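You operate a simulated robot arm through the tools that you are given. There is no shell and no other tool. Be economical: measure what you need, move in short steps, check, and stop when the job is done.

You are at the controls of a simulated robot arm. One attempt, no reset.

JOB
Wrap the small jacket as the wrapping card says and lock the turntable again.
Fine: the roll sits on the spindle with its arm swung in.

It is judged by the outcome, as a careful person would: the job done as asked, and still so three seconds after it is handed in. It fails if anything else is knocked over, pushed out of place, dropped, spilled or broken.

ROBOT AND FRAMES
A 7-joint arm with a two-finger parallel gripper, fixed in place. Base frame: the origin is at the foot of the arm, x ahead of it, y to its left, z up; the work surface is at about z = 910. Lengths are in mm, angles in degrees, forces in N, time in s.
With the tool pointing down near the work surface it reaches from about 380 to 900 mm from the base axis. Its first joint turns from -143.0 to 143.0 degrees. Payload 3 kg.
Tool frame: the origin (TCP) lies between the finger pads and is the grasp point; the fingertips stand 30 mm ahead of it; z points along the fingers, y is the line along which they close. Largest opening 94 mm; finger width 28, thickness 10; the body of the gripper, 50 by 96 mm, starts 55 mm behind the TCP.
Orientation is that of the tool frame in the base frame, as a unit quaternion [x, y, z, w]. With the fingers straight down and closing along the base's y, the tool's x points along the base's -x, its y along +y and its z along -z.

CONTROLS
- The arm moves only by the tool servo_tool. Its argument "deltas" is a list of rows, each a list of 3 entries, a list of its own where there are three numbers: the shift along the base's x, y, z in units of 400 mm (1.0 is 400 mm), then the turn, a rotation vector about the base's x, y, z in units of 90 degrees (1.0 is 90 degrees), then the closure, from 0 (fully open) to 1 (shut). In form: [[[x, y, z], [rx, ry, rz], jaw], ...]. A call has 1 to 12 rows; each row is the pose to reach, as a shift and turn from the pose commanded when the call began. A call with a number of a shift or a turn outside -1 to 1 is refused whole. Rows are played at 5 a second. More than 50 mm and 8.6 degrees between two rows, or a gripper value outside its range, and nothing of the call is played. A pose out of reach is approached as far as the arm can. The call stops where the force on the tool passes 90 N (or 10 N more than at its start, if that is more) or the arm is blocked; 0.2 s more then pass. Each finger travels about 72 mm/s and halts on what it meets, pressing with about 43 N; the grip force reading is that of the motor and also rises with nothing between the fingers. The clock runs only during rows and for 0.2 s after the last one: add rows that repeat a pose to give the fingers time. It gives the time, the measured TCP pose, the force on the tool (base axes), the opening and the grip force at its end, in the units of the frame above (readings bear some noise), with the torque about the TCP (base axes, N m) and any sound that the robot's microphone picked up.
- Cameras (640 x 400 px; columns grow to the right, rows downward): "scene" is fixed at [399, 650, 1669.1]; the picture's right is [-0.47, -0.88, 0.00], its down [-0.74, 0.39, -0.54] and it looks along [0.48, -0.25, -0.84] (base axes); focal length 237 px, centre (320, 200). "wrist" rides on the gripper at [76, 14, -102] in the tool frame; the picture's right is [-0.18, 0.98, 0.00], its down [-0.75, -0.14, -0.64] and it looks along [-0.63, -0.12, 0.77] (tool axes); focal length 243 px, centre (320, 200). There is no depth. A picture from a camera that has moved, and an enlarged one, comes with that camera's place and axes in the base frame and with its lens.
- capture(camera): a new picture of that camera. It takes no simulated time.
- zoom(camera, box): a new picture of the part [left, top, right, bottom] of that camera's present view, enlarged. It takes no simulated time.
- job_done(): hands the job in; it is judged then, once.

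Work in short steps. Places have to be worked out from the pictures, the camera data and where the tool is seen: move nearer, look again, correct. Check each grasp and each placing, and mend what went wrong. You have 120 turns and 76 pictures in all, those below and enlarged ones among them. Open the gripper and draw the arm clear of the work before you hand the job in, unless the task says otherwise; then end with one line.

The tools are called after "Request:" as a command line: name --argument value ..., lists and objects as JSON in quotes. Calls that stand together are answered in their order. servo_tool: Moves the arm, as the interface text tells. Its arguments: {"type":"object","properties":{"deltas":{"type":"array","items":{"type":"array"}}},"required":["deltas"]} The other tools are called the same way: capture (camera) takes a picture; zoom (camera, box) takes an enlarged picture of a part of a camera's view; job_done () hands the job in.

At the start:

```text
clock: 0.0
tool_pos: [288.4, 467.0, 1286.4]
orientation: [0.0, 1.0, 0.0, 0.0]
ft_force: [-0.2, -0.7, -0.1]
wrist_torque: [0.03, 0.0, 0.01]
opening: 94.3
finger_force: 0.1
```

scene: 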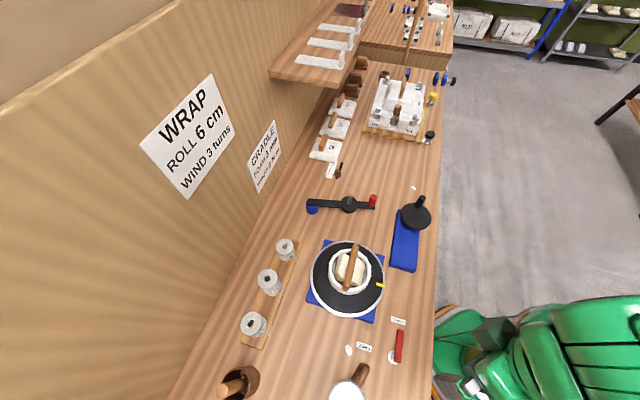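
wrist: 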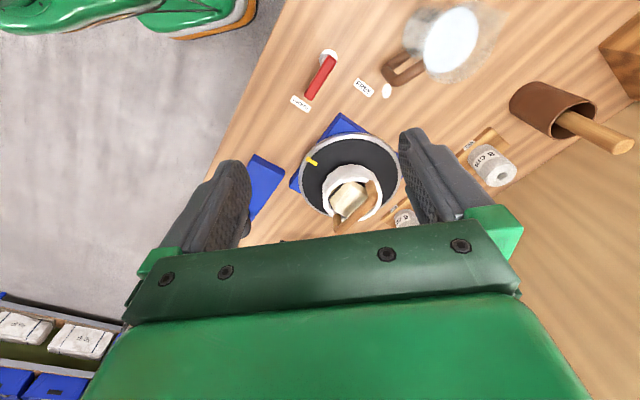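

I'll first enlarge the turntable area, the rolls and the cards in the scene picture to read details.

Request:
zoom --camera "scene" --box '[220, 170, 440, 307]'

Request:
zoom --camera "scene" --box '[220, 270, 428, 400]'

Request:
zoom --camera "scene" --box '[130, 70, 290, 200]'

Request:
zoom --camera "wrist" --box '[260, 30, 540, 240]'

```text
2.91 times, centred on (330, 238) of scene
camera zoom: at [399.0, 650.0, 1669.1], right [-0.47, -0.88, 0.0], down [-0.74, 0.39, -0.54], along [0.48, -0.25, -0.84], focal length 690 px, centre (291, 88)
```

zoom: 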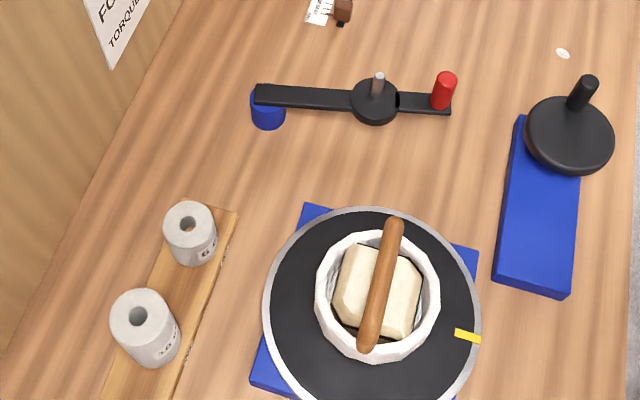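

```text
3.08 times, centred on (324, 335) of scene
camera zoom: at [399.0, 650.0, 1669.1], right [-0.47, -0.88, 0.0], down [-0.74, 0.39, -0.54], along [0.48, -0.25, -0.84], focal length 730 px, centre (308, -215)
```

zoom: 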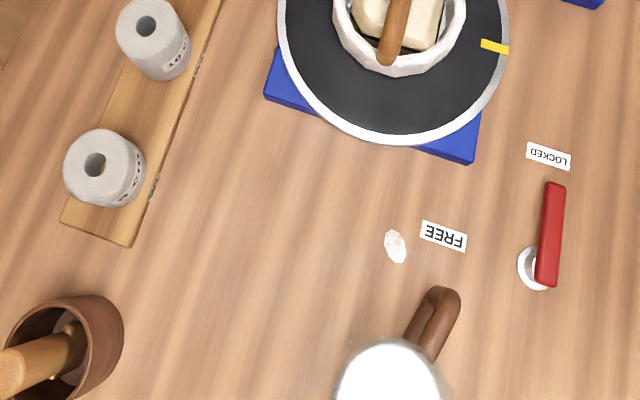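

```text
3.08 times, centred on (210, 135) of scene
camera zoom: at [399.0, 650.0, 1669.1], right [-0.47, -0.88, 0.0], down [-0.74, 0.39, -0.54], along [0.48, -0.25, -0.84], focal length 730 px, centre (658, 400)
```

zoom: 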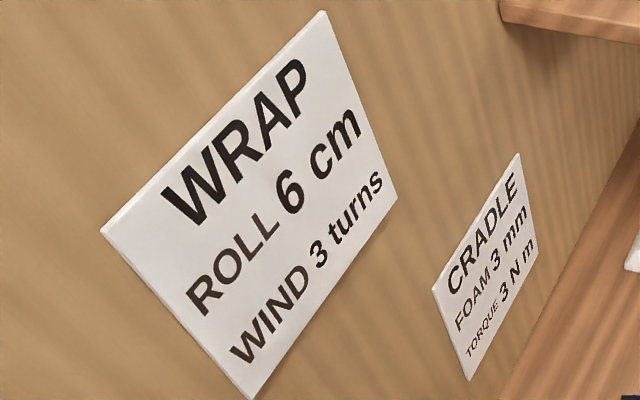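

```text
1.90 times, centred on (400, 135) of wrist
camera zoom: at [213.3, 482.0, 1388.2], right [0.19, 0.98, 0.0], down [0.75, -0.14, 0.64], along [0.63, -0.12, -0.77], focal length 462 px, centre (168, 324)
```

zoom: 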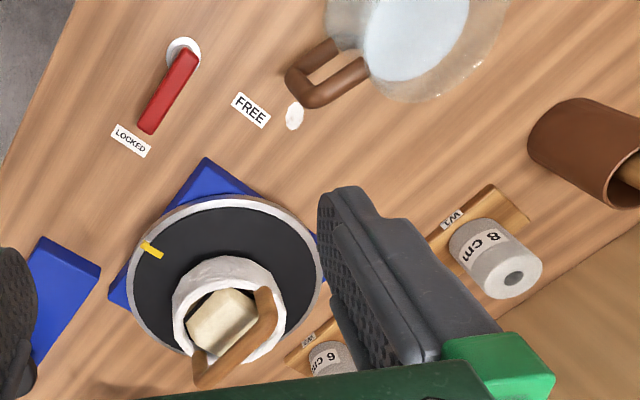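

Estimated: turntable centre ≈(526,495), 6 cm roll ≈(690,618), arm spindle ≈(746,353), crank ≈(594,183). I'll move forward at height to look at the arm and crank closer.

Request:
servo_tool --deltas '[[[0.1, -0.03, 0], [0, 0, 0], 0], [[0.2, -0.06, -0.02], [0, 0, 0], 0], [[0.3, -0.1, -0.04], [0, 0, 0], 0], [[0.4, -0.15, -0.06], [0, 0, 0], 0], [[0.48, -0.2, -0.08], [0, 0, 0], 0]]'

Request:
capture --camera "wrist"

```text
clock: 1.2
tool_pos: [482.7, 388.0, 1255.2]
orientation: [0.0, 1.0, 0.0, 0.001]
ft_force: [-0.3, -0.6, 0.3]
wrist_torque: [-0.03, 0.0, -0.01]
opening: 94.0
finger_force: 0.0
```

```text
69 pictures are left
camera wrist: at [406.3, 401.3, 1356.8], right [0.18, 0.98, 0.0], down [0.75, -0.14, 0.64], along [0.63, -0.12, -0.77], focal length 243 px, centre (320, 200)
```

wrist: 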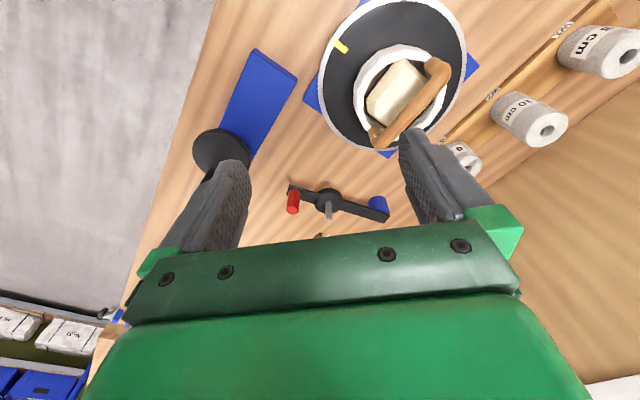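

The arm and crank are between the fingers; enlarge them.

Request:
zoom --camera "wrist" --box '[245, 130, 405, 230]'

Request:
zoom --camera "wrist" --box '[180, 0, 500, 200]'

```text
4.00 times, centred on (325, 180) of wrist
camera zoom: at [406.3, 401.3, 1356.8], right [0.18, 0.98, 0.0], down [0.75, -0.14, 0.64], along [0.63, -0.12, -0.77], focal length 970 px, centre (300, 280)
```

zoom: 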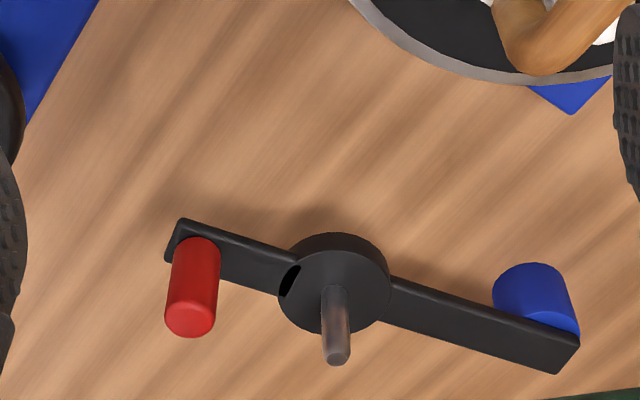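

```text
2.00 times, centred on (340, 100) of wrist
camera zoom: at [406.3, 401.3, 1356.8], right [0.18, 0.98, 0.0], down [0.75, -0.14, 0.64], along [0.63, -0.12, -0.77], focal length 485 px, centre (280, 400)
```

zoom: 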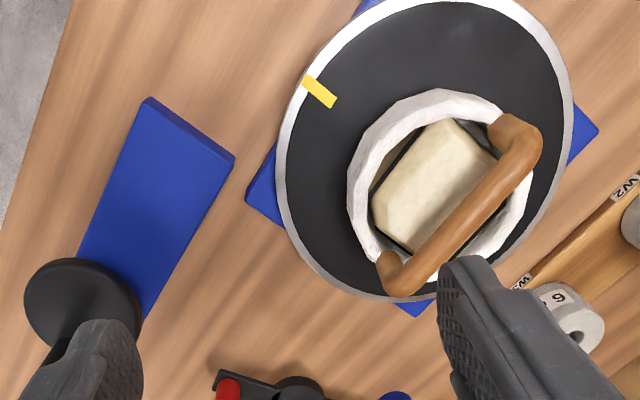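

The spindle pin triangulates to ≈(747,355), tip z≈1006, hub top ≈955. Next I approach the 6 cm roll above with the tool yawed 42° so the camera looks radially outward at it.

Request:
servo_tool --deltas '[[[0.05, 0.06, -0.04], [0, 0, 0.09], 0], [[0.1, 0.13, -0.08], [0, 0, 0.18], 0], [[0.15, 0.2, -0.12], [0, 0, 0.27], 0], [[0.2, 0.27, -0.16], [0, 0, 0.36], 0], [[0.25, 0.33, -0.2], [0, 0, 0.42], 0], [[0.29, 0.38, -0.24], [0, 0, 0.467], 0]]'

Request:
capture --camera "wrist"

```text
clock: 2.6
tool_pos: [590.2, 535.2, 1145.6]
orientation: [-0.358, 0.934, 0.0, 0.0]
ft_force: [0.2, 0.2, 0.1]
wrist_torque: [0.0, -0.01, -0.03]
opening: 94.1
finger_force: 0.0
out of reach, approached as far as the arm can: row 6
```

```text
66 pictures are left
camera wrist: at [526.4, 493.6, 1247.8], right [-0.52, 0.85, 0.0], down [0.65, 0.4, 0.64], along [0.55, 0.33, -0.77], focal length 243 px, centre (320, 200)
```

wrist: 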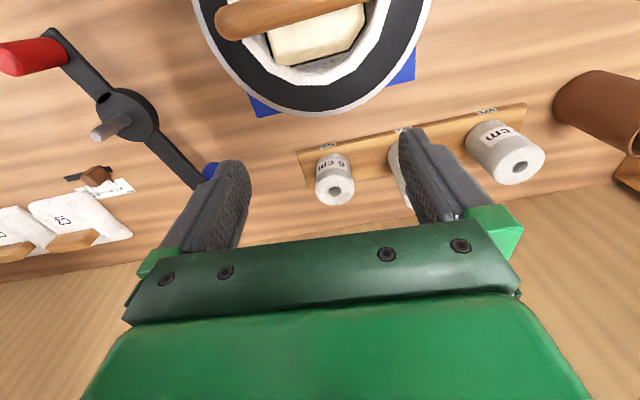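

Roll centre triangulates to ≈(690,619), top z≈985; that's beyond straight-down reach, so I'll tilt the tool 25° outward and move over it in steps.

Request:
servo_tool --deltas '[[[0, 0, 0], [0.06, -0.067, 0], 0], [[0.03, 0.03, -0.03], [0.12, -0.134, 0], 0], [[0.08, 0.07, -0.07], [0.185, -0.207, 0], 0], [[0.14, 0.12, -0.12], [0.185, -0.207, 0], 0], [[0.2, 0.17, -0.18], [0.185, -0.207, 0], 0]]'

Request:
capture --camera "wrist"

```text
refused: row 3 steps farther than a row can; nothing moved
```

```text
65 pictures are left
camera wrist: at [526.4, 493.6, 1247.8], right [-0.52, 0.85, 0.0], down [0.65, 0.4, 0.64], along [0.55, 0.33, -0.77], focal length 243 px, centre (320, 200)
```

wrist: 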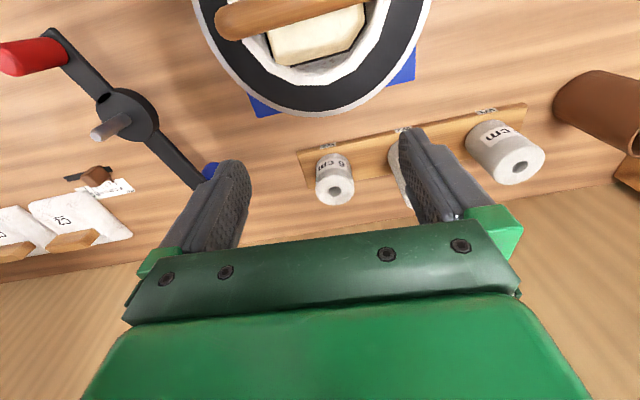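

Row 3's turn was slightly over the limit; I repeat with smaller turn steps.

Request:
servo_tool --deltas '[[[0, 0, 0], [0.05, -0.056, 0], 0], [[0.03, 0.03, -0.03], [0.1, -0.112, 0], 0], [[0.08, 0.07, -0.07], [0.15, -0.168, 0], 0], [[0.14, 0.11, -0.12], [0.185, -0.207, 0], 0], [[0.19, 0.16, -0.18], [0.185, -0.207, 0], 0], [[0.22, 0.18, -0.2], [0.185, -0.207, 0], 0]]'

Request:
capture --camera "wrist"

```text
clock: 4.0
tool_pos: [680.8, 606.8, 1064.9]
orientation: [-0.35, 0.911, 0.077, 0.203]
ft_force: [0.2, -0.1, -0.2]
wrist_torque: [-0.01, 0.01, -0.03]
opening: 93.9
finger_force: 0.0
```

```text
64 pictures are left
camera wrist: at [588.3, 542.2, 1125.6], right [-0.53, 0.84, 0.08], down [0.4, 0.17, 0.9], along [0.75, 0.51, -0.43], focal length 243 px, centre (320, 200)
```

wrist: 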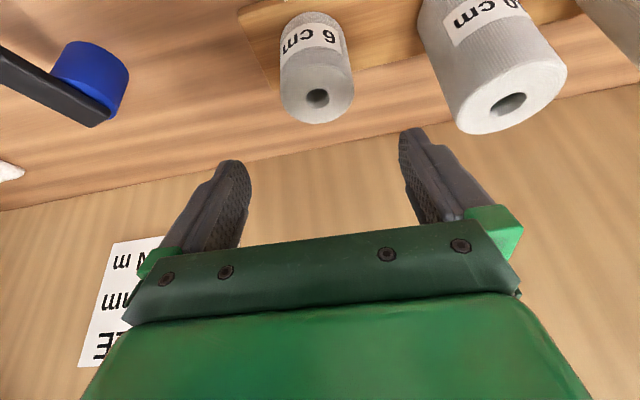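

The roll's hole now projects to ≈(689,616). I descend straight so the fingers straddle it, TCP at z≈970, then check.

Request:
servo_tool --deltas '[[[0.02, 0.022, -0.08], [0, 0, 0], 0], [[0.02, 0.022, -0.16], [0, 0, 0], 0], [[0.02, 0.022, -0.237], [0, 0, 0], 0], [[0.02, 0.022, -0.237], [0, 0, 0], 0]]'

Request:
capture --camera "wrist"

Request:
zoom --camera "scene" --box '[220, 170, 440, 307]'

```text
clock: 5.0
tool_pos: [688.2, 614.3, 969.9]
orientation: [-0.35, 0.912, 0.077, 0.202]
ft_force: [0.1, 0.3, 0.4]
wrist_torque: [0.02, 0.05, 0.02]
opening: 93.8
finger_force: 0.0
```

```text
63 pictures are left
camera wrist: at [595.8, 549.9, 1030.0], right [-0.53, 0.84, 0.08], down [0.4, 0.17, 0.9], along [0.75, 0.51, -0.43], focal length 243 px, centre (320, 200)
```

wrist: 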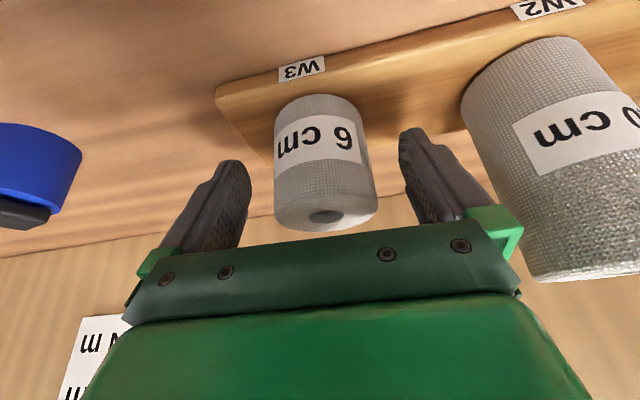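

```text
2.91 times, centred on (330, 238) of scene
camera zoom: at [399.0, 650.0, 1669.1], right [-0.47, -0.88, 0.0], down [-0.74, 0.39, -0.54], along [0.48, -0.25, -0.84], focal length 690 px, centre (291, 88)
```

zoom: 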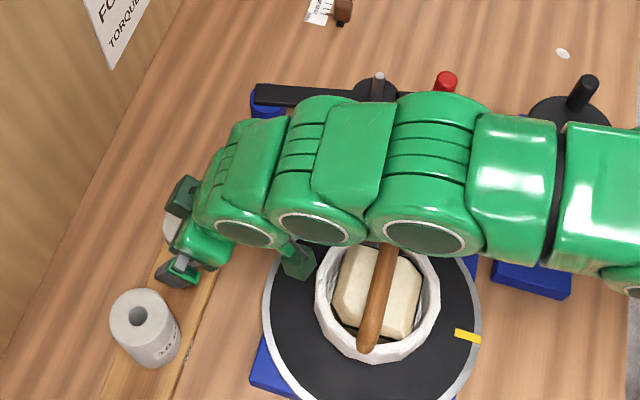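

The roll is centred between the fingers. Closing now.

Request:
servo_tool --deltas '[[[0, 0, 0], [0, 0, 0], 1], [[0, 0, 0], [0, 0, 0], 1], [[0, 0, 0], [0, 0, 0], 1], [[0, 0, 0], [0, 0, 0], 1], [[0, 0, 0], [0, 0, 0], 1]]'

Request:
capture --camera "wrist"

```text
clock: 6.2
tool_pos: [687.5, 615.3, 969.4]
orientation: [-0.35, 0.911, 0.077, 0.202]
ft_force: [-5.8, 12.5, -0.3]
wrist_torque: [-0.05, 0.07, -0.45]
opening: 55.7
finger_force: 43.3
```

```text
61 pictures are left
camera wrist: at [595.2, 550.5, 1030.1], right [-0.53, 0.84, 0.08], down [0.4, 0.17, 0.9], along [0.75, 0.51, -0.43], focal length 243 px, centre (320, 200)
```

wrist: 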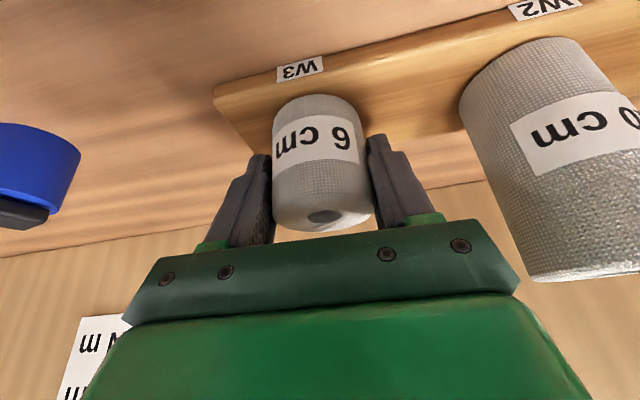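

Gripped at 55.7 mm; the lateral force suggests a peg holds it. Lift straight up.

Request:
servo_tool --deltas '[[[0, 0, 0.04], [0, 0, 0], 1], [[0, 0, 0.12], [0, 0, 0], 1], [[0, 0, 0.2], [0, 0, 0], 1], [[0, 0, 0.25], [0, 0, 0], 1]]'

Request:
capture --camera "wrist"

```text
clock: 7.2
tool_pos: [686.9, 614.3, 1069.2]
orientation: [-0.349, 0.912, 0.076, 0.202]
ft_force: [0.4, -0.3, -1.9]
wrist_torque: [0.01, -0.01, -0.01]
opening: 56.0
finger_force: 43.0
```

```text
60 pictures are left
camera wrist: at [595.6, 549.6, 1130.1], right [-0.53, 0.84, 0.08], down [0.4, 0.17, 0.9], along [0.75, 0.51, -0.43], focal length 243 px, centre (320, 200)
```

wrist: 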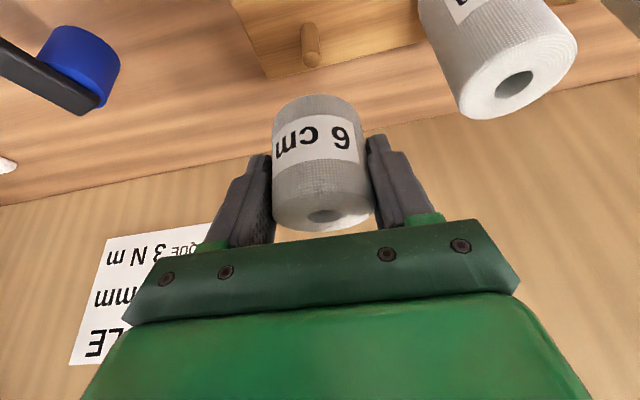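

The roll is held, and the peg it came off is visible. Carry it, yawing −16.6°, to over the spindle estimate (747,355) staying above the pin tip (1006).

Request:
servo_tool --deltas '[[[0.02, -0.1, 0.03], [0, 0, -0.03], 1], [[0.04, -0.21, 0.04], [0, 0, -0.06], 1], [[0.065, -0.32, 0.04], [0, 0, -0.09], 1], [[0.09, -0.43, 0.04], [0, 0, -0.12], 1], [[0.12, -0.54, 0.04], [0, 0, -0.15], 1], [[0.145, -0.63, 0.04], [0, 0, -0.184], 1], [[0.145, -0.63, 0.04], [0, 0, -0.184], 1]]'

Request:
capture --camera "wrist"

Request:
zoom --camera "scene" --box '[220, 140, 440, 277]'

```text
clock: 8.8
tool_pos: [744.0, 362.5, 1086.0]
orientation: [-0.215, 0.952, 0.047, 0.212]
ft_force: [0.2, -0.4, -0.6]
wrist_torque: [0.02, -0.03, 0.01]
opening: 55.4
finger_force: 43.1
```

```text
59 pictures are left
camera wrist: at [638.4, 326.7, 1147.1], right [-0.27, 0.96, 0.08], down [0.43, 0.05, 0.9], along [0.86, 0.28, -0.43], focal length 243 px, centre (320, 200)
```

wrist: 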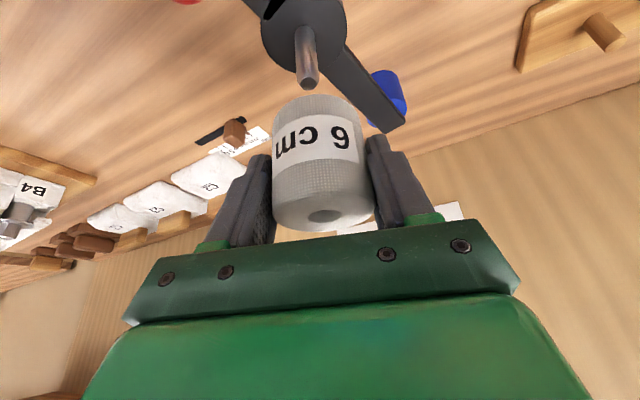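

```text
2.91 times, centred on (330, 208) of scene
camera zoom: at [399.0, 650.0, 1669.1], right [-0.47, -0.88, 0.0], down [-0.74, 0.39, -0.54], along [0.48, -0.25, -0.84], focal length 690 px, centre (291, 175)
```

zoom: 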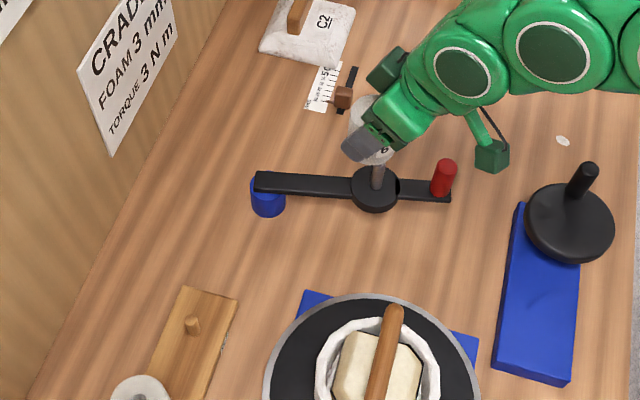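

The pin lies laterally on line with the roll's hole; I need radial precision, so enlarge.

Request:
zoom --camera "wrist" --box '[240, 0, 400, 100]'

```text
4.00 times, centred on (320, 50) of wrist
camera zoom: at [638.4, 326.7, 1147.1], right [-0.27, 0.96, 0.08], down [0.43, 0.05, 0.9], along [0.86, 0.28, -0.43], focal length 970 px, centre (320, 800)
```

zoom: 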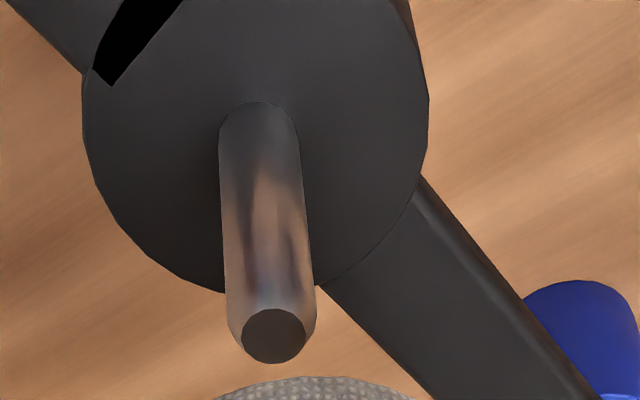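

Tip-of-pin analysis: about 2 mm sideways error, radial nearly zero. I correct sideways and lower 25 mm for a second view.

Request:
servo_tool --deltas '[[[0.002, -0.004, -0.03], [0, 0, 0], 1], [[0.002, -0.004, -0.0625], [0, 0, 0], 1], [[0.002, -0.004, -0.0625], [0, 0, 0], 1]]'

Request:
zoom --camera "wrist" --box '[240, 20, 400, 120]'

```text
clock: 9.6
tool_pos: [745.4, 361.2, 1065.0]
orientation: [-0.214, 0.952, 0.047, 0.214]
ft_force: [-3.1, -1.3, 35.4]
wrist_torque: [-0.15, 0.54, -0.01]
opening: 55.6
finger_force: 43.7
```

```text
4.00 times, centred on (320, 70) of wrist
camera zoom: at [639.6, 325.9, 1124.8], right [-0.27, 0.96, 0.08], down [0.43, 0.05, 0.9], along [0.86, 0.28, -0.42], focal length 970 px, centre (320, 720)
```

zoom: 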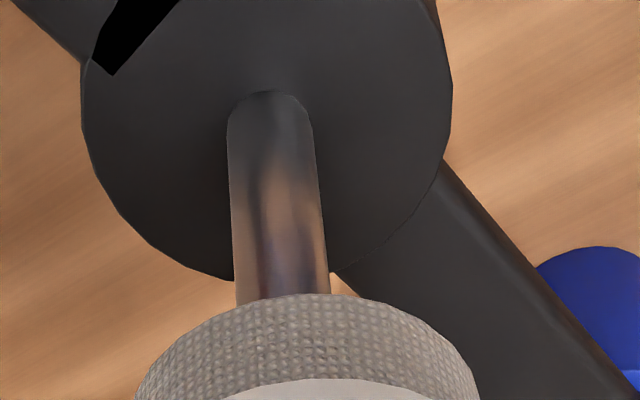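

Contact came early (35 N at TCP z 1065): the pin tip is touching the roll's underside, so my height or radial estimate is off. Back up 8 mm and look again.

Request:
servo_tool --deltas '[[[0, 0, 0.02], [0, 0, 0], 1], [[0, 0, 0.03], [0, 0, 0], 1]]'

Request:
capture --camera "wrist"

Request:
zoom --camera "scene" --box '[300, 150, 400, 212]'

```text
clock: 10.2
tool_pos: [746.1, 362.5, 1073.9]
orientation: [-0.215, 0.953, 0.047, 0.211]
ft_force: [-0.1, 0.4, -1.4]
wrist_torque: [0.01, 0.03, 0.01]
opening: 55.4
finger_force: 43.1
```

```text
55 pictures are left
camera wrist: at [639.6, 325.6, 1134.0], right [-0.27, 0.96, 0.08], down [0.43, 0.05, 0.9], along [0.86, 0.28, -0.43], focal length 243 px, centre (320, 200)
```

wrist: 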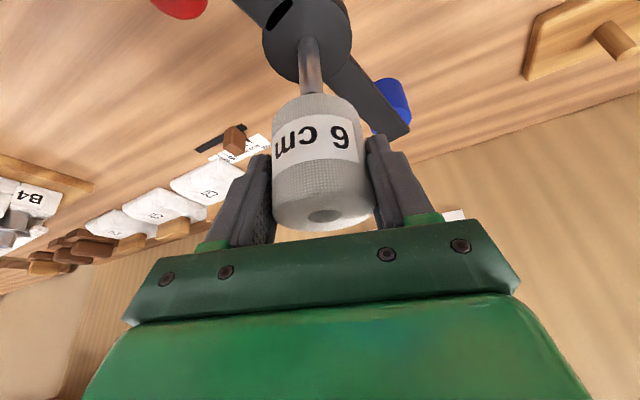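

```text
6.40 times, centred on (350, 181) of scene
camera zoom: at [399.0, 650.0, 1669.1], right [-0.47, -0.88, 0.0], down [-0.74, 0.39, -0.54], along [0.48, -0.25, -0.84], focal length 1518 px, centre (128, 322)
```

zoom: 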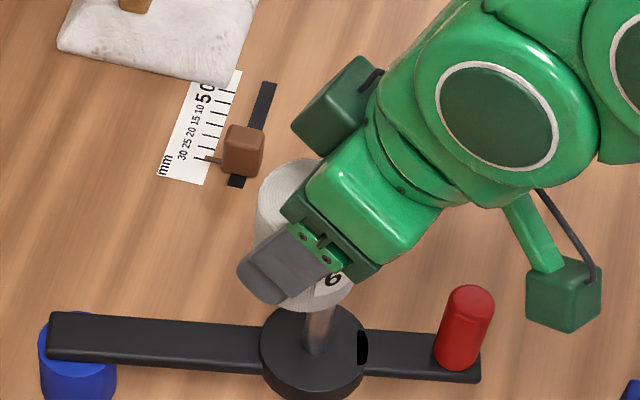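

Scene view shows the roll sits ~10 mm too far outward from the pin (pin tip z is nearer 1020). Shift inward ≈10 mm and view.

Request:
servo_tool --deltas '[[[-0.025, -0.01, 0], [0, 0, 0], 1], [[-0.025, -0.01, 0], [0, 0, 0], 1]]'

Request:
zoom --camera "scene" --box '[300, 150, 400, 212]'

Request:
zoom --camera "wrist" --box '[240, 20, 400, 120]'

```text
clock: 10.8
tool_pos: [734.5, 357.5, 1072.6]
orientation: [-0.214, 0.953, 0.047, 0.211]
ft_force: [-0.1, 0.5, -0.9]
wrist_torque: [-0.01, -0.01, 0.01]
opening: 55.4
finger_force: 42.8
```

```text
6.40 times, centred on (350, 181) of scene
camera zoom: at [399.0, 650.0, 1669.1], right [-0.47, -0.88, 0.0], down [-0.74, 0.39, -0.54], along [0.48, -0.25, -0.84], focal length 1518 px, centre (128, 322)
```

zoom: 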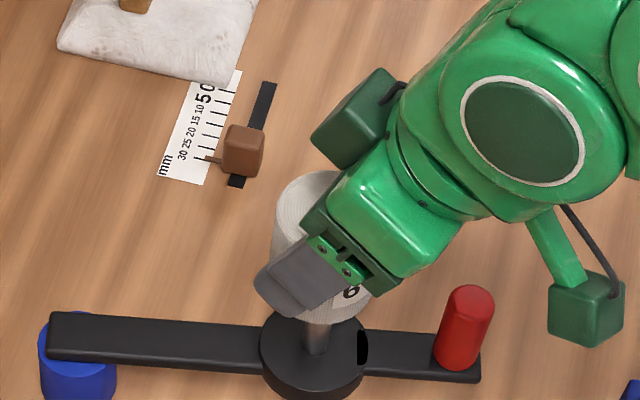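

```text
4.00 times, centred on (320, 70) of wrist
camera zoom: at [629.2, 321.8, 1134.3], right [-0.27, 0.96, 0.08], down [0.43, 0.05, 0.9], along [0.86, 0.28, -0.43], focal length 970 px, centre (320, 720)
```

zoom: 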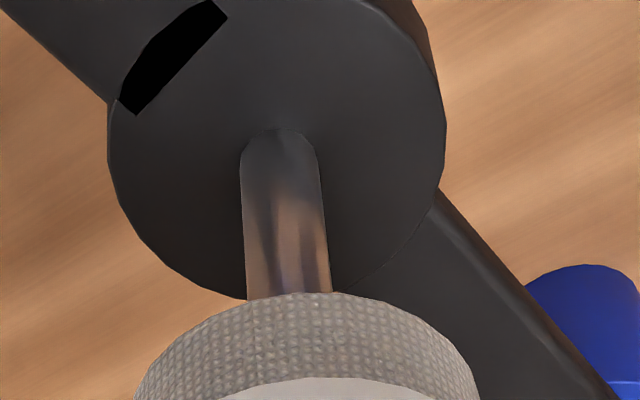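

Alignment in both views now looks right (roll-bottom centre over pin tip). Lower carefully with a ~1 mm sideways trim.

Request:
servo_tool --deltas '[[[-0.0008, 0.0018, -0.015], [0, 0, 0], 1], [[-0.0008, 0.0018, -0.03], [0, 0, 0], 1], [[-0.0008, 0.0018, -0.04], [0, 0, 0], 1]]'

```text
clock: 11.6
tool_pos: [735.5, 359.2, 1058.0]
orientation: [-0.214, 0.952, 0.046, 0.212]
ft_force: [-10.7, -6.5, 17.6]
wrist_torque: [-0.37, 0.56, 0.02]
opening: 55.0
finger_force: 42.8
```

We're 7 mm below the earlier contact with a sideways push inward, so the chamfer is at the hole's edge. Trim 2 mm inward and lower a bit.

Request:
servo_tool --deltas '[[[-0.0045, -0.0025, 0], [0, 0, 0], 1], [[-0.0045, -0.0025, -0.01], [0, 0, 0], 1], [[-0.0045, -0.0025, -0.015], [0, 0, 0], 1]]'

```text
clock: 12.4
tool_pos: [734.1, 356.6, 1051.7]
orientation: [-0.215, 0.952, 0.048, 0.211]
ft_force: [-0.5, -0.3, -0.1]
wrist_torque: [-0.01, 0.0, 0.0]
opening: 54.6
finger_force: 43.2
```

Force is zero: the pin is inside the hole. Continue down.

Request:
servo_tool --deltas '[[[0, 0, -0.02], [0, 0, 0], 1], [[0, 0, -0.04], [0, 0, 0], 1], [[0, 0, -0.06], [0, 0, 0], 1], [[0, 0, -0.065], [0, 0, 0], 1]]'

```text
clock: 13.4
tool_pos: [733.3, 355.8, 1025.5]
orientation: [-0.214, 0.952, 0.048, 0.212]
ft_force: [0.3, 0.1, -0.9]
wrist_torque: [-0.03, 0.0, -0.02]
opening: 54.8
finger_force: 43.2
```

Still free; lower in small steps until seating contact.

Request:
servo_tool --deltas '[[[0, 0, -0.01], [0, 0, 0], 1], [[0, 0, -0.02], [0, 0, 0], 1], [[0, 0, -0.03], [0, 0, 0], 1], [[0, 0, -0.03], [0, 0, 0], 1]]'

Request:
capture --camera "wrist"

```text
clock: 14.4
tool_pos: [734.5, 357.3, 1017.1]
orientation: [-0.214, 0.952, 0.047, 0.214]
ft_force: [-12.7, -8.7, 51.9]
wrist_torque: [0.81, -0.64, -0.14]
opening: 54.7
finger_force: 42.9
```

```text
51 pictures are left
camera wrist: at [628.0, 321.9, 1077.1], right [-0.27, 0.96, 0.08], down [0.43, 0.05, 0.9], along [0.86, 0.28, -0.42], focal length 243 px, centre (320, 200)
```

wrist: 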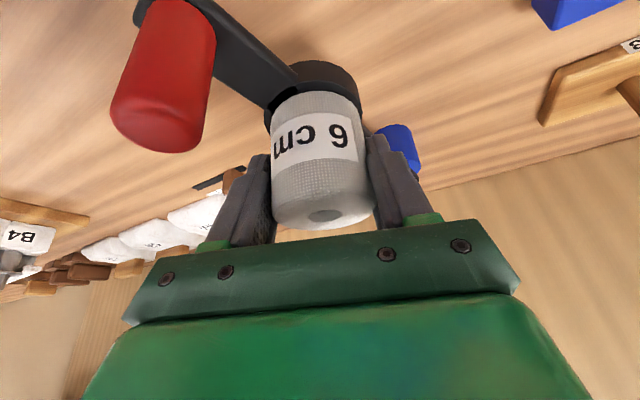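

Seated on the hub (52 N at z 1017). Relieve the pressure and open partway.

Request:
servo_tool --deltas '[[[0, 0, 0.008], [0, 0, 0], 1], [[0, 0, 0.008], [0, 0, 0], 0.15], [[0, 0, 0.008], [0, 0, 0], 0.15], [[0, 0, 0.008], [0, 0, 0], 0.15]]'

Request:
capture --camera "wrist"

```text
clock: 15.4
tool_pos: [733.9, 357.7, 1016.2]
orientation: [-0.214, 0.953, 0.047, 0.211]
ft_force: [-0.6, 0.6, 0.0]
wrist_torque: [0.0, -0.02, -0.02]
opening: 79.9
finger_force: 0.0
```

```text
50 pictures are left
camera wrist: at [627.8, 322.0, 1077.0], right [-0.27, 0.96, 0.08], down [0.43, 0.05, 0.9], along [0.86, 0.28, -0.43], focal length 243 px, centre (320, 200)
```

wrist: 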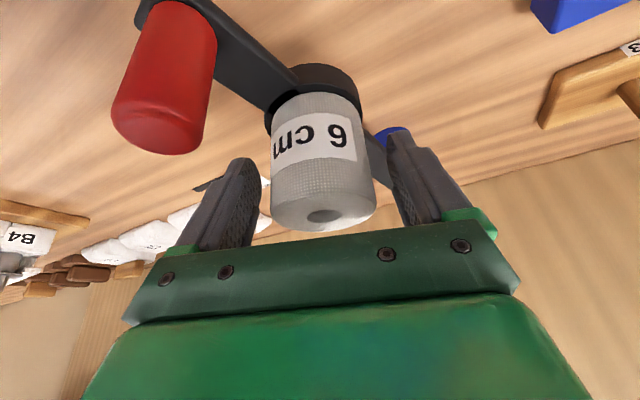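

Roll sits on the spindle, axis ≈(734,357). Retreat straight up, then look from the scene camera.

Request:
servo_tool --deltas '[[[0, 0, 0.1], [0, 0, 0], 0.15], [[0, 0, 0.2], [0, 0, 0], 0.15], [[-0.02, -0.02, 0.28], [0, 0, 0], 0.15], [[-0.1, -0.06, 0.3], [-0.03, 0.065, 0], 0.15], [[-0.18, -0.1, 0.3], [-0.06, 0.13, 0], 0.15], [[-0.26, -0.14, 0.3], [-0.09, 0.195, 0], 0.15], [[-0.3, -0.16, 0.3], [-0.117, 0.252, 0], 0.15]]'

Request:
capture --camera "wrist"

Request:
zoom --camera "scene" --box '[260, 150, 420, 250]'

```text
clock: 17.0
tool_pos: [614.9, 294.3, 1136.2]
orientation: [-0.22, 0.976, 0.002, 0.0]
ft_force: [0.4, -0.4, 1.0]
wrist_torque: [0.02, -0.01, 0.01]
opening: 79.8
finger_force: 0.1
```

```text
49 pictures are left
camera wrist: at [540.5, 273.4, 1238.9], right [-0.26, 0.97, 0.0], down [0.74, 0.19, 0.64], along [0.62, 0.17, -0.77], focal length 243 px, centre (320, 200)
```

wrist: 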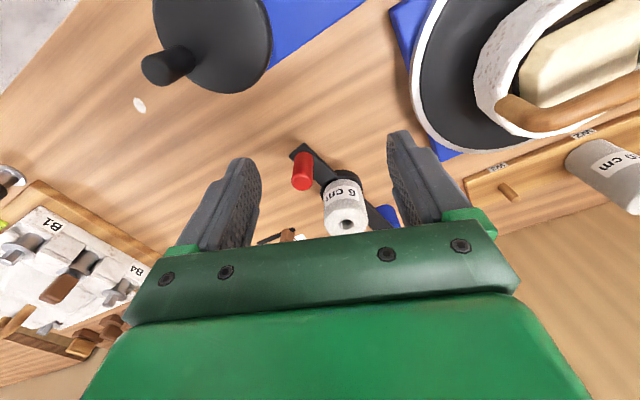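

```text
4.00 times, centred on (340, 200) of scene
camera zoom: at [399.0, 650.0, 1669.1], right [-0.47, -0.88, 0.0], down [-0.74, 0.39, -0.54], along [0.48, -0.25, -0.84], focal length 948 px, centre (240, 200)
```

zoom: 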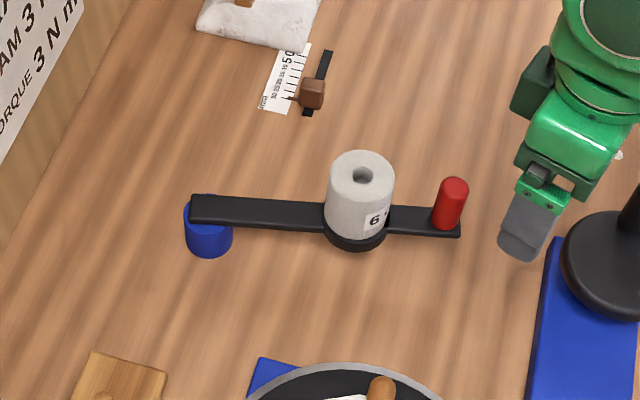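

Knob re-measured at ≈(694,295), top z≈1028. Move above it with yaw so the fingers close along its travel direction.

Request:
servo_tool --deltas '[[[0.05, 0, 0], [0, 0, 0.09], 0.15], [[0.1, 0, 0], [0, 0, 0.18], 0.15], [[0.15, 0, -0.05], [0, 0, 0.27], 0.15], [[0.198, 0.002, -0.12], [0, 0, 0.36], 0.15], [[0.198, 0.002, -0.12], [0, 0, 0.36], 0.15]]'

Request:
capture --camera "wrist"

```text
clock: 18.2
tool_pos: [694.2, 293.7, 1088.7]
orientation: [-0.483, 0.876, 0.0, -0.001]
ft_force: [-0.5, 0.7, 0.8]
wrist_torque: [0.01, -0.01, -0.02]
opening: 80.0
finger_force: 0.1
```

```text
47 pictures are left
camera wrist: at [642.9, 236.3, 1190.6], right [-0.73, 0.68, 0.0], down [0.52, 0.56, 0.64], along [0.43, 0.47, -0.77], focal length 243 px, centre (320, 200)
```

wrist: 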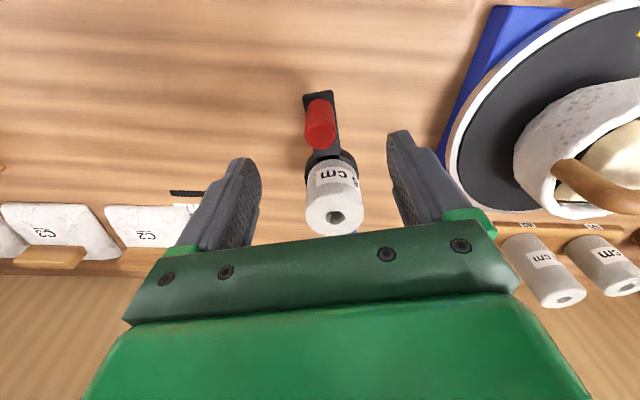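

Knob at ≈(693,292), centred. Descend to z≈1012 and close on it.

Request:
servo_tool --deltas '[[[-0.002, 0, -0.1], [0, 0, 0], 0.15], [[-0.002, 0, -0.19], [0, 0, 0], 0.15], [[-0.002, 0, -0.19], [0, 0, 0], 0.6], [[-0.002, 0, -0.19], [0, 0, 0], 1], [[-0.002, 0, -0.19], [0, 0, 0], 1], [[-0.002, 0, -0.19], [0, 0, 0], 1], [[-0.002, 0, -0.19], [0, 0, 0], 1]]'

Request:
capture --camera "wrist"

```text
clock: 19.8
tool_pos: [694.3, 293.9, 1012.8]
orientation: [-0.483, 0.875, 0.001, 0.0]
ft_force: [1.2, 1.6, -2.4]
wrist_torque: [-0.15, -0.36, 0.16]
opening: 23.6
finger_force: 45.4
```

```text
46 pictures are left
camera wrist: at [642.4, 236.2, 1115.4], right [-0.73, 0.68, 0.0], down [0.52, 0.56, 0.64], along [0.43, 0.47, -0.77], focal length 243 px, centre (320, 200)
```

wrist: 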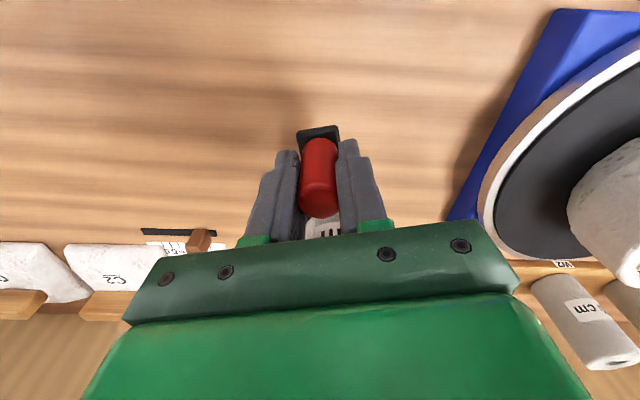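

The knob is gripped (23.6 mm). Start swinging about the pivot ≈(800,461), 15° first, watching forces.

Request:
servo_tool --deltas '[[[-0.035, 0.025, 0], [0, 0, -0.0556], 1], [[-0.0685, 0.052, 0], [0, 0, -0.111], 1], [[-0.099, 0.083, 0], [0, 0, -0.167], 1], [[-0.099, 0.083, 0], [0, 0, -0.167], 1]]'

Request:
zoom --camera "scene" --box '[260, 150, 420, 250]'

```text
clock: 20.8
tool_pos: [653.8, 327.9, 1013.9]
orientation: [-0.364, 0.931, 0.002, 0.0]
ft_force: [11.6, 12.6, 4.3]
wrist_torque: [0.03, -0.86, 0.14]
opening: 23.7
finger_force: 44.9
```

```text
4.00 times, centred on (340, 200) of scene
camera zoom: at [399.0, 650.0, 1669.1], right [-0.47, -0.88, 0.0], down [-0.74, 0.39, -0.54], along [0.48, -0.25, -0.84], focal length 948 px, centre (240, 200)
```

zoom: 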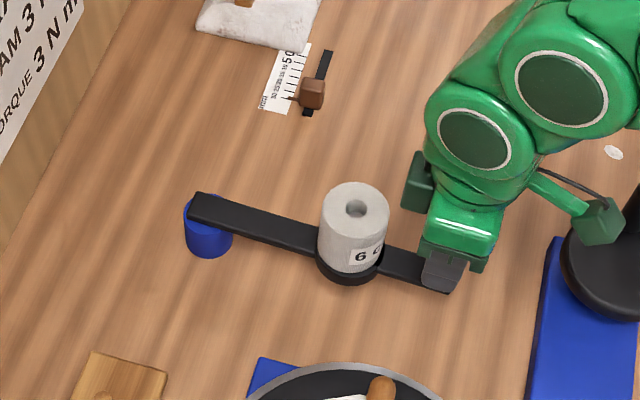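

It swings freely with a slight pull toward the pivot; refine pivot to ≈(807,457) and continue another 20°.

Request:
servo_tool --deltas '[[[-0.024, 0.0395, 0], [0, 0, -0.0556], 1], [[-0.047, 0.076, 0], [0, 0, -0.111], 1], [[-0.067, 0.114, 0], [0, 0, -0.167], 1], [[-0.084, 0.154, 0], [0, 0, -0.222], 1], [[-0.084, 0.154, 0], [0, 0, -0.222], 1]]'

Request:
zoom --camera "scene" --box '[240, 170, 448, 300]'

Request:
capture --camera "wrist"

```text
clock: 22.0
tool_pos: [617.1, 389.0, 1010.7]
orientation: [-0.197, 0.98, 0.0, -0.001]
ft_force: [-41.1, -16.2, 4.4]
wrist_torque: [-0.99, -0.01, 0.0]
opening: 24.2
finger_force: 45.4
```

```text
3.08 times, centred on (344, 235) of scene
camera zoom: at [399.0, 650.0, 1669.1], right [-0.47, -0.88, 0.0], down [-0.74, 0.39, -0.54], along [0.48, -0.25, -0.84], focal length 730 px, centre (246, 92)
```

zoom: 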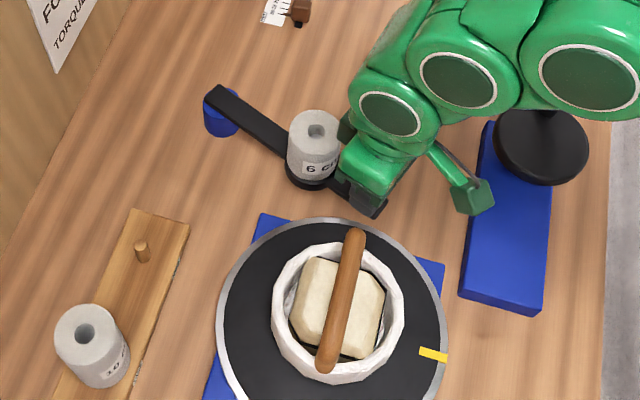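

```text
43 pictures are left
camera wrist: at [543.7, 372.2, 1114.4], right [-0.21, 0.98, 0.0], down [0.75, 0.16, 0.64], along [0.63, 0.14, -0.77], focal length 243 px, centre (320, 200)
```

wrist: 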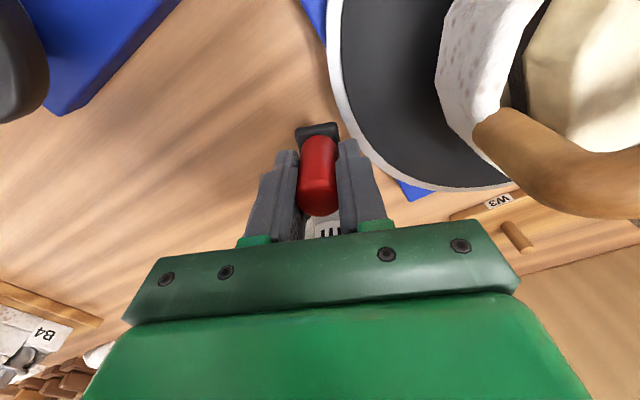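

Fit of measured points gives pivot ≈(794,454), R≈188. Continue 10° with corrected radius, watching for the disc edge.

Request:
servo_tool --deltas '[[[-0.01, 0.005, 0], [0, 0, -0.01], 1], [[-0.022, 0.04, 0], [0, 0, -0.0556], 1], [[-0.0305, 0.08, 0], [0, 0, -0.111], 1], [[-0.0305, 0.08, 0], [0, 0, -0.111], 1]]'

Request:
capture --camera "wrist"

```text
clock: 23.0
tool_pos: [606.7, 422.2, 1012.2]
orientation: [-0.111, 0.994, 0.002, 0.0]
ft_force: [5.8, 4.3, -8.3]
wrist_torque: [-0.71, -1.28, 0.41]
opening: 24.1
finger_force: 45.1
```

```text
42 pictures are left
camera wrist: at [531.4, 418.5, 1114.6], right [-0.04, 1.0, 0.0], down [0.77, 0.03, 0.64], along [0.64, 0.03, -0.77], focal length 243 px, centre (320, 200)
```

wrist: 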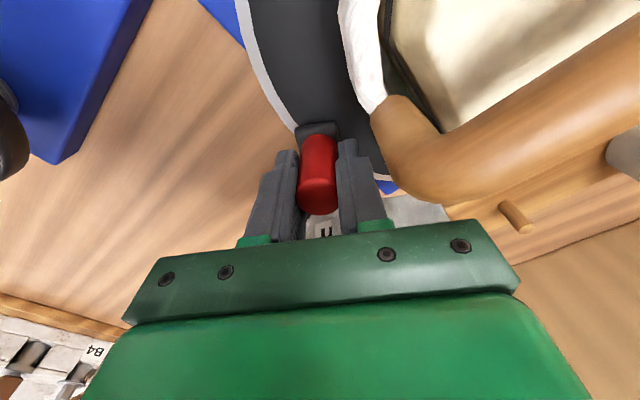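

No resistance; the arm passes over the disc. Continue in small 3° steps, watching for a stop (−y force) and clearance to the jacket handle.

Request:
servo_tool --deltas '[[[-0.0025, 0.0235, 0], [0, 0, -0.033], 1], [[-0.0045, 0.041, 0], [0, 0, -0.0556], 1], [[-0.0045, 0.041, 0], [0, 0, -0.0556], 1]]'

Request:
capture --camera "wrist"

Request:
zoom --camera "scene" --box '[260, 180, 420, 280]'

```text
clock: 23.8
tool_pos: [604.0, 437.8, 1012.3]
orientation: [-0.068, 0.998, 0.0, 0.0]
ft_force: [-3.2, 0.4, 3.9]
wrist_torque: [-0.81, -0.08, 0.0]
opening: 23.8
finger_force: 44.6
```

```text
41 pictures are left
camera wrist: at [528.8, 441.0, 1114.8], right [0.05, 1.0, 0.0], down [0.77, -0.04, 0.64], along [0.64, -0.03, -0.77], focal length 243 px, centre (320, 200)
```

wrist: 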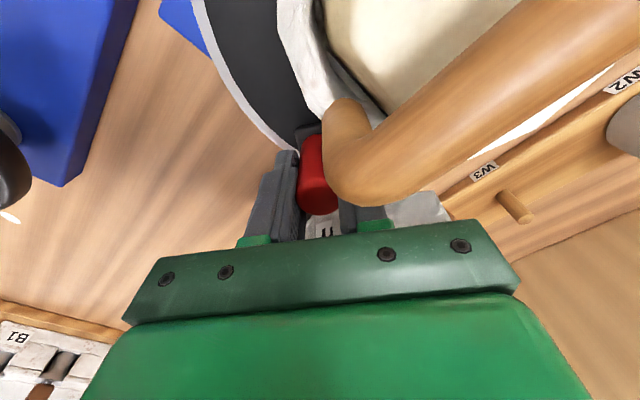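

```text
4.00 times, centred on (340, 230) of scene
camera zoom: at [399.0, 650.0, 1669.1], right [-0.47, -0.88, 0.0], down [-0.74, 0.39, -0.54], along [0.48, -0.25, -0.84], focal length 948 px, centre (240, 80)
```

zoom: 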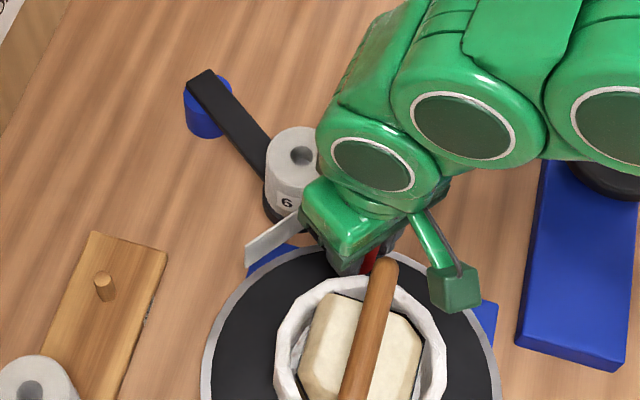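

A strip of film has now come out of the roll. Enlarge to see it and the clearances.

Request:
zoom --camera "scene" --box '[300, 205, 380, 255]'

Request:
zoom --camera "wrist" --box '[260, 80, 480, 230]'

```text
8.00 times, centred on (340, 230) of scene
camera zoom: at [399.0, 650.0, 1669.1], right [-0.47, -0.88, 0.0], down [-0.74, 0.39, -0.54], along [0.48, -0.25, -0.84], focal length 1897 px, centre (160, -40)
```

zoom: 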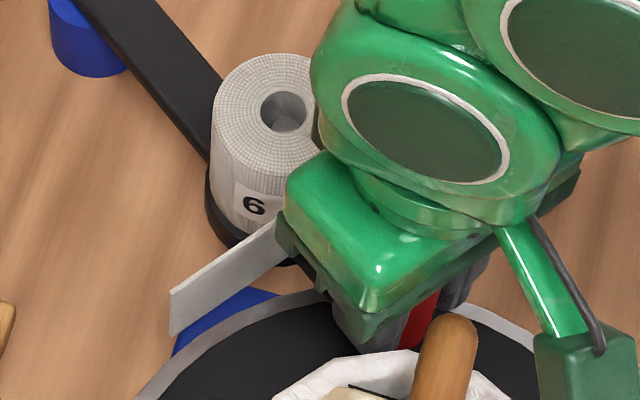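

```text
2.67 times, centred on (370, 155) of wrist
camera zoom: at [528.8, 441.0, 1114.8], right [0.05, 1.0, 0.0], down [0.77, -0.04, 0.64], along [0.64, -0.03, -0.77], focal length 647 px, centre (187, 320)
```

zoom: 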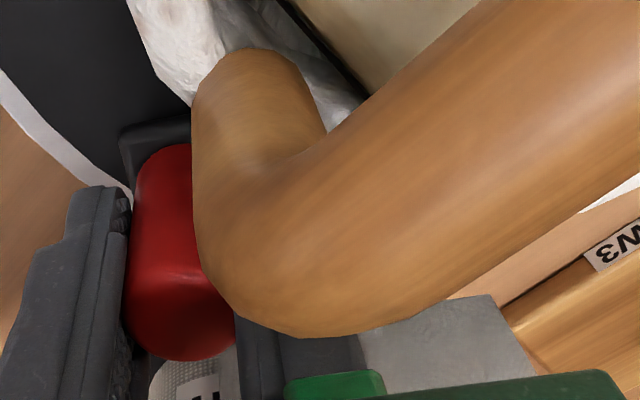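

The strip is the film's leader, apparently released as the arm swings in. Go on another 5° to feel for the stop; finger-to-jacket gap is about 5–10 mm.

Request:
servo_tool --deltas '[[[0.0, 0.02, 0], [0, 0, -0.028], 1], [[0.0, 0.041, 0], [0, 0, -0.0556], 1], [[0.0, 0.041, 0], [0, 0, -0.0556], 1]]'

Request:
zoom --camera "scene" --box '[300, 205, 380, 255]'

```text
clock: 24.8
tool_pos: [605.4, 448.5, 1011.4]
orientation: [-0.023, 1.0, -0.004, -0.003]
ft_force: [-16.1, -21.9, 11.5]
wrist_torque: [0.89, 0.84, 0.2]
opening: 23.8
finger_force: 45.6
stopped in row 3: the force on the tool passed its limit at 92 N (the readings are from after the stop); the commanded pose is now the measured one
```

```text
8.00 times, centred on (340, 230) of scene
camera zoom: at [399.0, 650.0, 1669.1], right [-0.47, -0.88, 0.0], down [-0.74, 0.39, -0.54], along [0.48, -0.25, -0.84], focal length 1897 px, centre (160, -40)
```

zoom: 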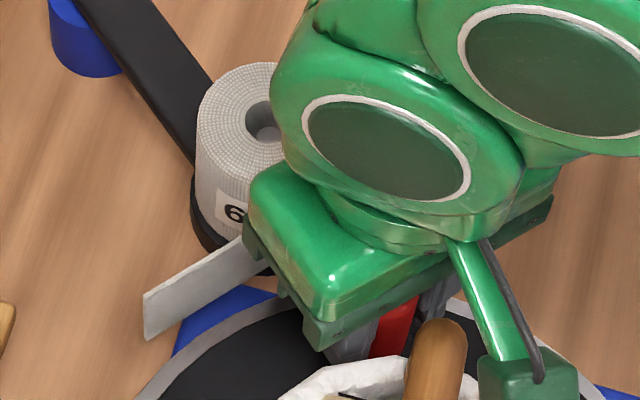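

A firm stop was felt at knob ≈(605,448). The jacket handle seems to have shifted a pixel; check before doing anything else.

Request:
zoom --camera "scene" --box '[280, 220, 408, 300]'

Request:
capture --camera "wrist"

```text
5.00 times, centred on (344, 260) of scene
camera zoom: at [399.0, 650.0, 1669.1], right [-0.47, -0.88, 0.0], down [-0.74, 0.39, -0.54], along [0.48, -0.25, -0.84], focal length 1186 px, centre (200, -100)
```

zoom: 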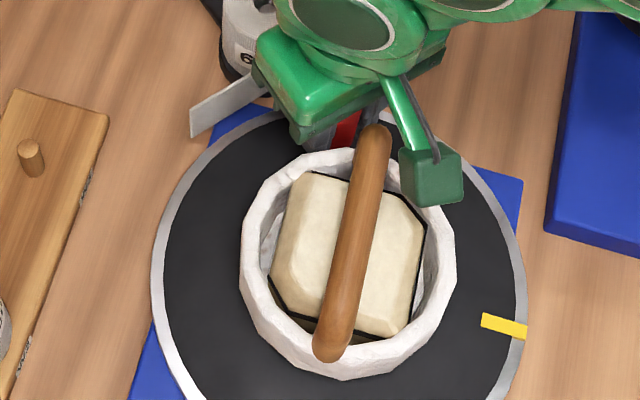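

```text
35 pictures are left
camera wrist: at [530.2, 460.3, 1114.9], right [0.14, 0.99, -0.01], down [0.76, -0.1, 0.64], along [0.63, -0.09, -0.77], focal length 243 px, centre (320, 200)
```

wrist: 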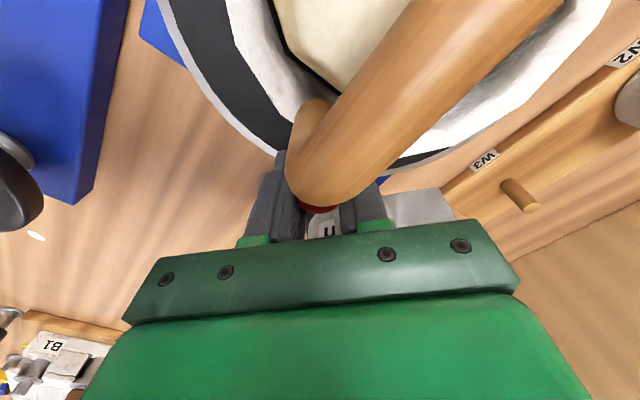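

Nothing has shifted against the starting picture; the arm is on its stop. Release the knob by a few mm, edge away from the jacket, and lift straight up.

Request:
servo_tool --deltas '[[[0, 0, 0], [0, 0, 0], 0.64], [[0, 0, 0], [0, 0, 0], 0.64], [[0.008, 0, 0.02], [0, 0, 0], 0.64], [[0.008, 0, 0.1], [0, 0, 0], 0.64], [[0.008, 0, 0.2], [0, 0, 0], 0.64], [[-0.04, -0.1, 0.28], [0, 0, 0], 0.64], [[-0.1, -0.2, 0.3], [0, 0, 0], 0.5]]'

Request:
capture --camera "wrist"

Request:
capture --camera "scene"

```text
refused: row 6 steps farther than a row can; nothing moved
```

```text
34 pictures are left
camera wrist: at [530.2, 460.3, 1114.9], right [0.14, 0.99, -0.01], down [0.76, -0.1, 0.64], along [0.63, -0.09, -0.77], focal length 243 px, centre (320, 200)
```

wrist: 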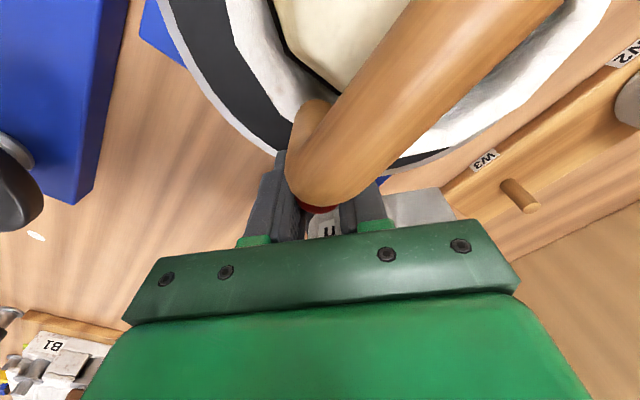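

```text
33 pictures are left
```

scene: 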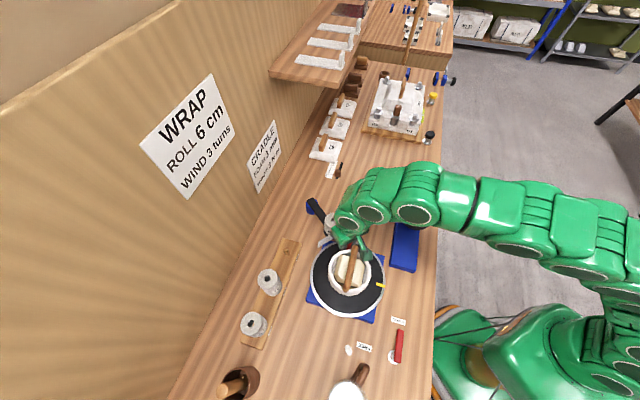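

The step was too big in one row; repeat with smaller steps (and no wasted pictures).

Request:
servo_tool --deltas '[[[0, 0, 0], [0, 0, 0], 0.64], [[0, 0, 0], [0, 0, 0], 0.64], [[0.008, 0, 0.02], [0, 0, 0], 0.64], [[0.008, 0, 0.1], [0, 0, 0], 0.64], [[0.008, 0, 0.2], [0, 0, 0], 0.64], [[-0.02, -0.06, 0.27], [0, 0, 0], 0.64], [[-0.06, -0.14, 0.3], [0, 0, 0], 0.5], [[-0.12, -0.24, 0.3], [0, 0, 0], 0.5], [[-0.2, -0.32, 0.3], [0, 0, 0], 0.5]]'

```text
clock: 26.8
tool_pos: [524.9, 322.4, 1130.5]
orientation: [-0.023, 1.0, -0.003, -0.002]
ft_force: [0.0, -0.1, -1.2]
wrist_torque: [-0.04, -0.02, 0.01]
opening: 46.9
finger_force: 0.1
```

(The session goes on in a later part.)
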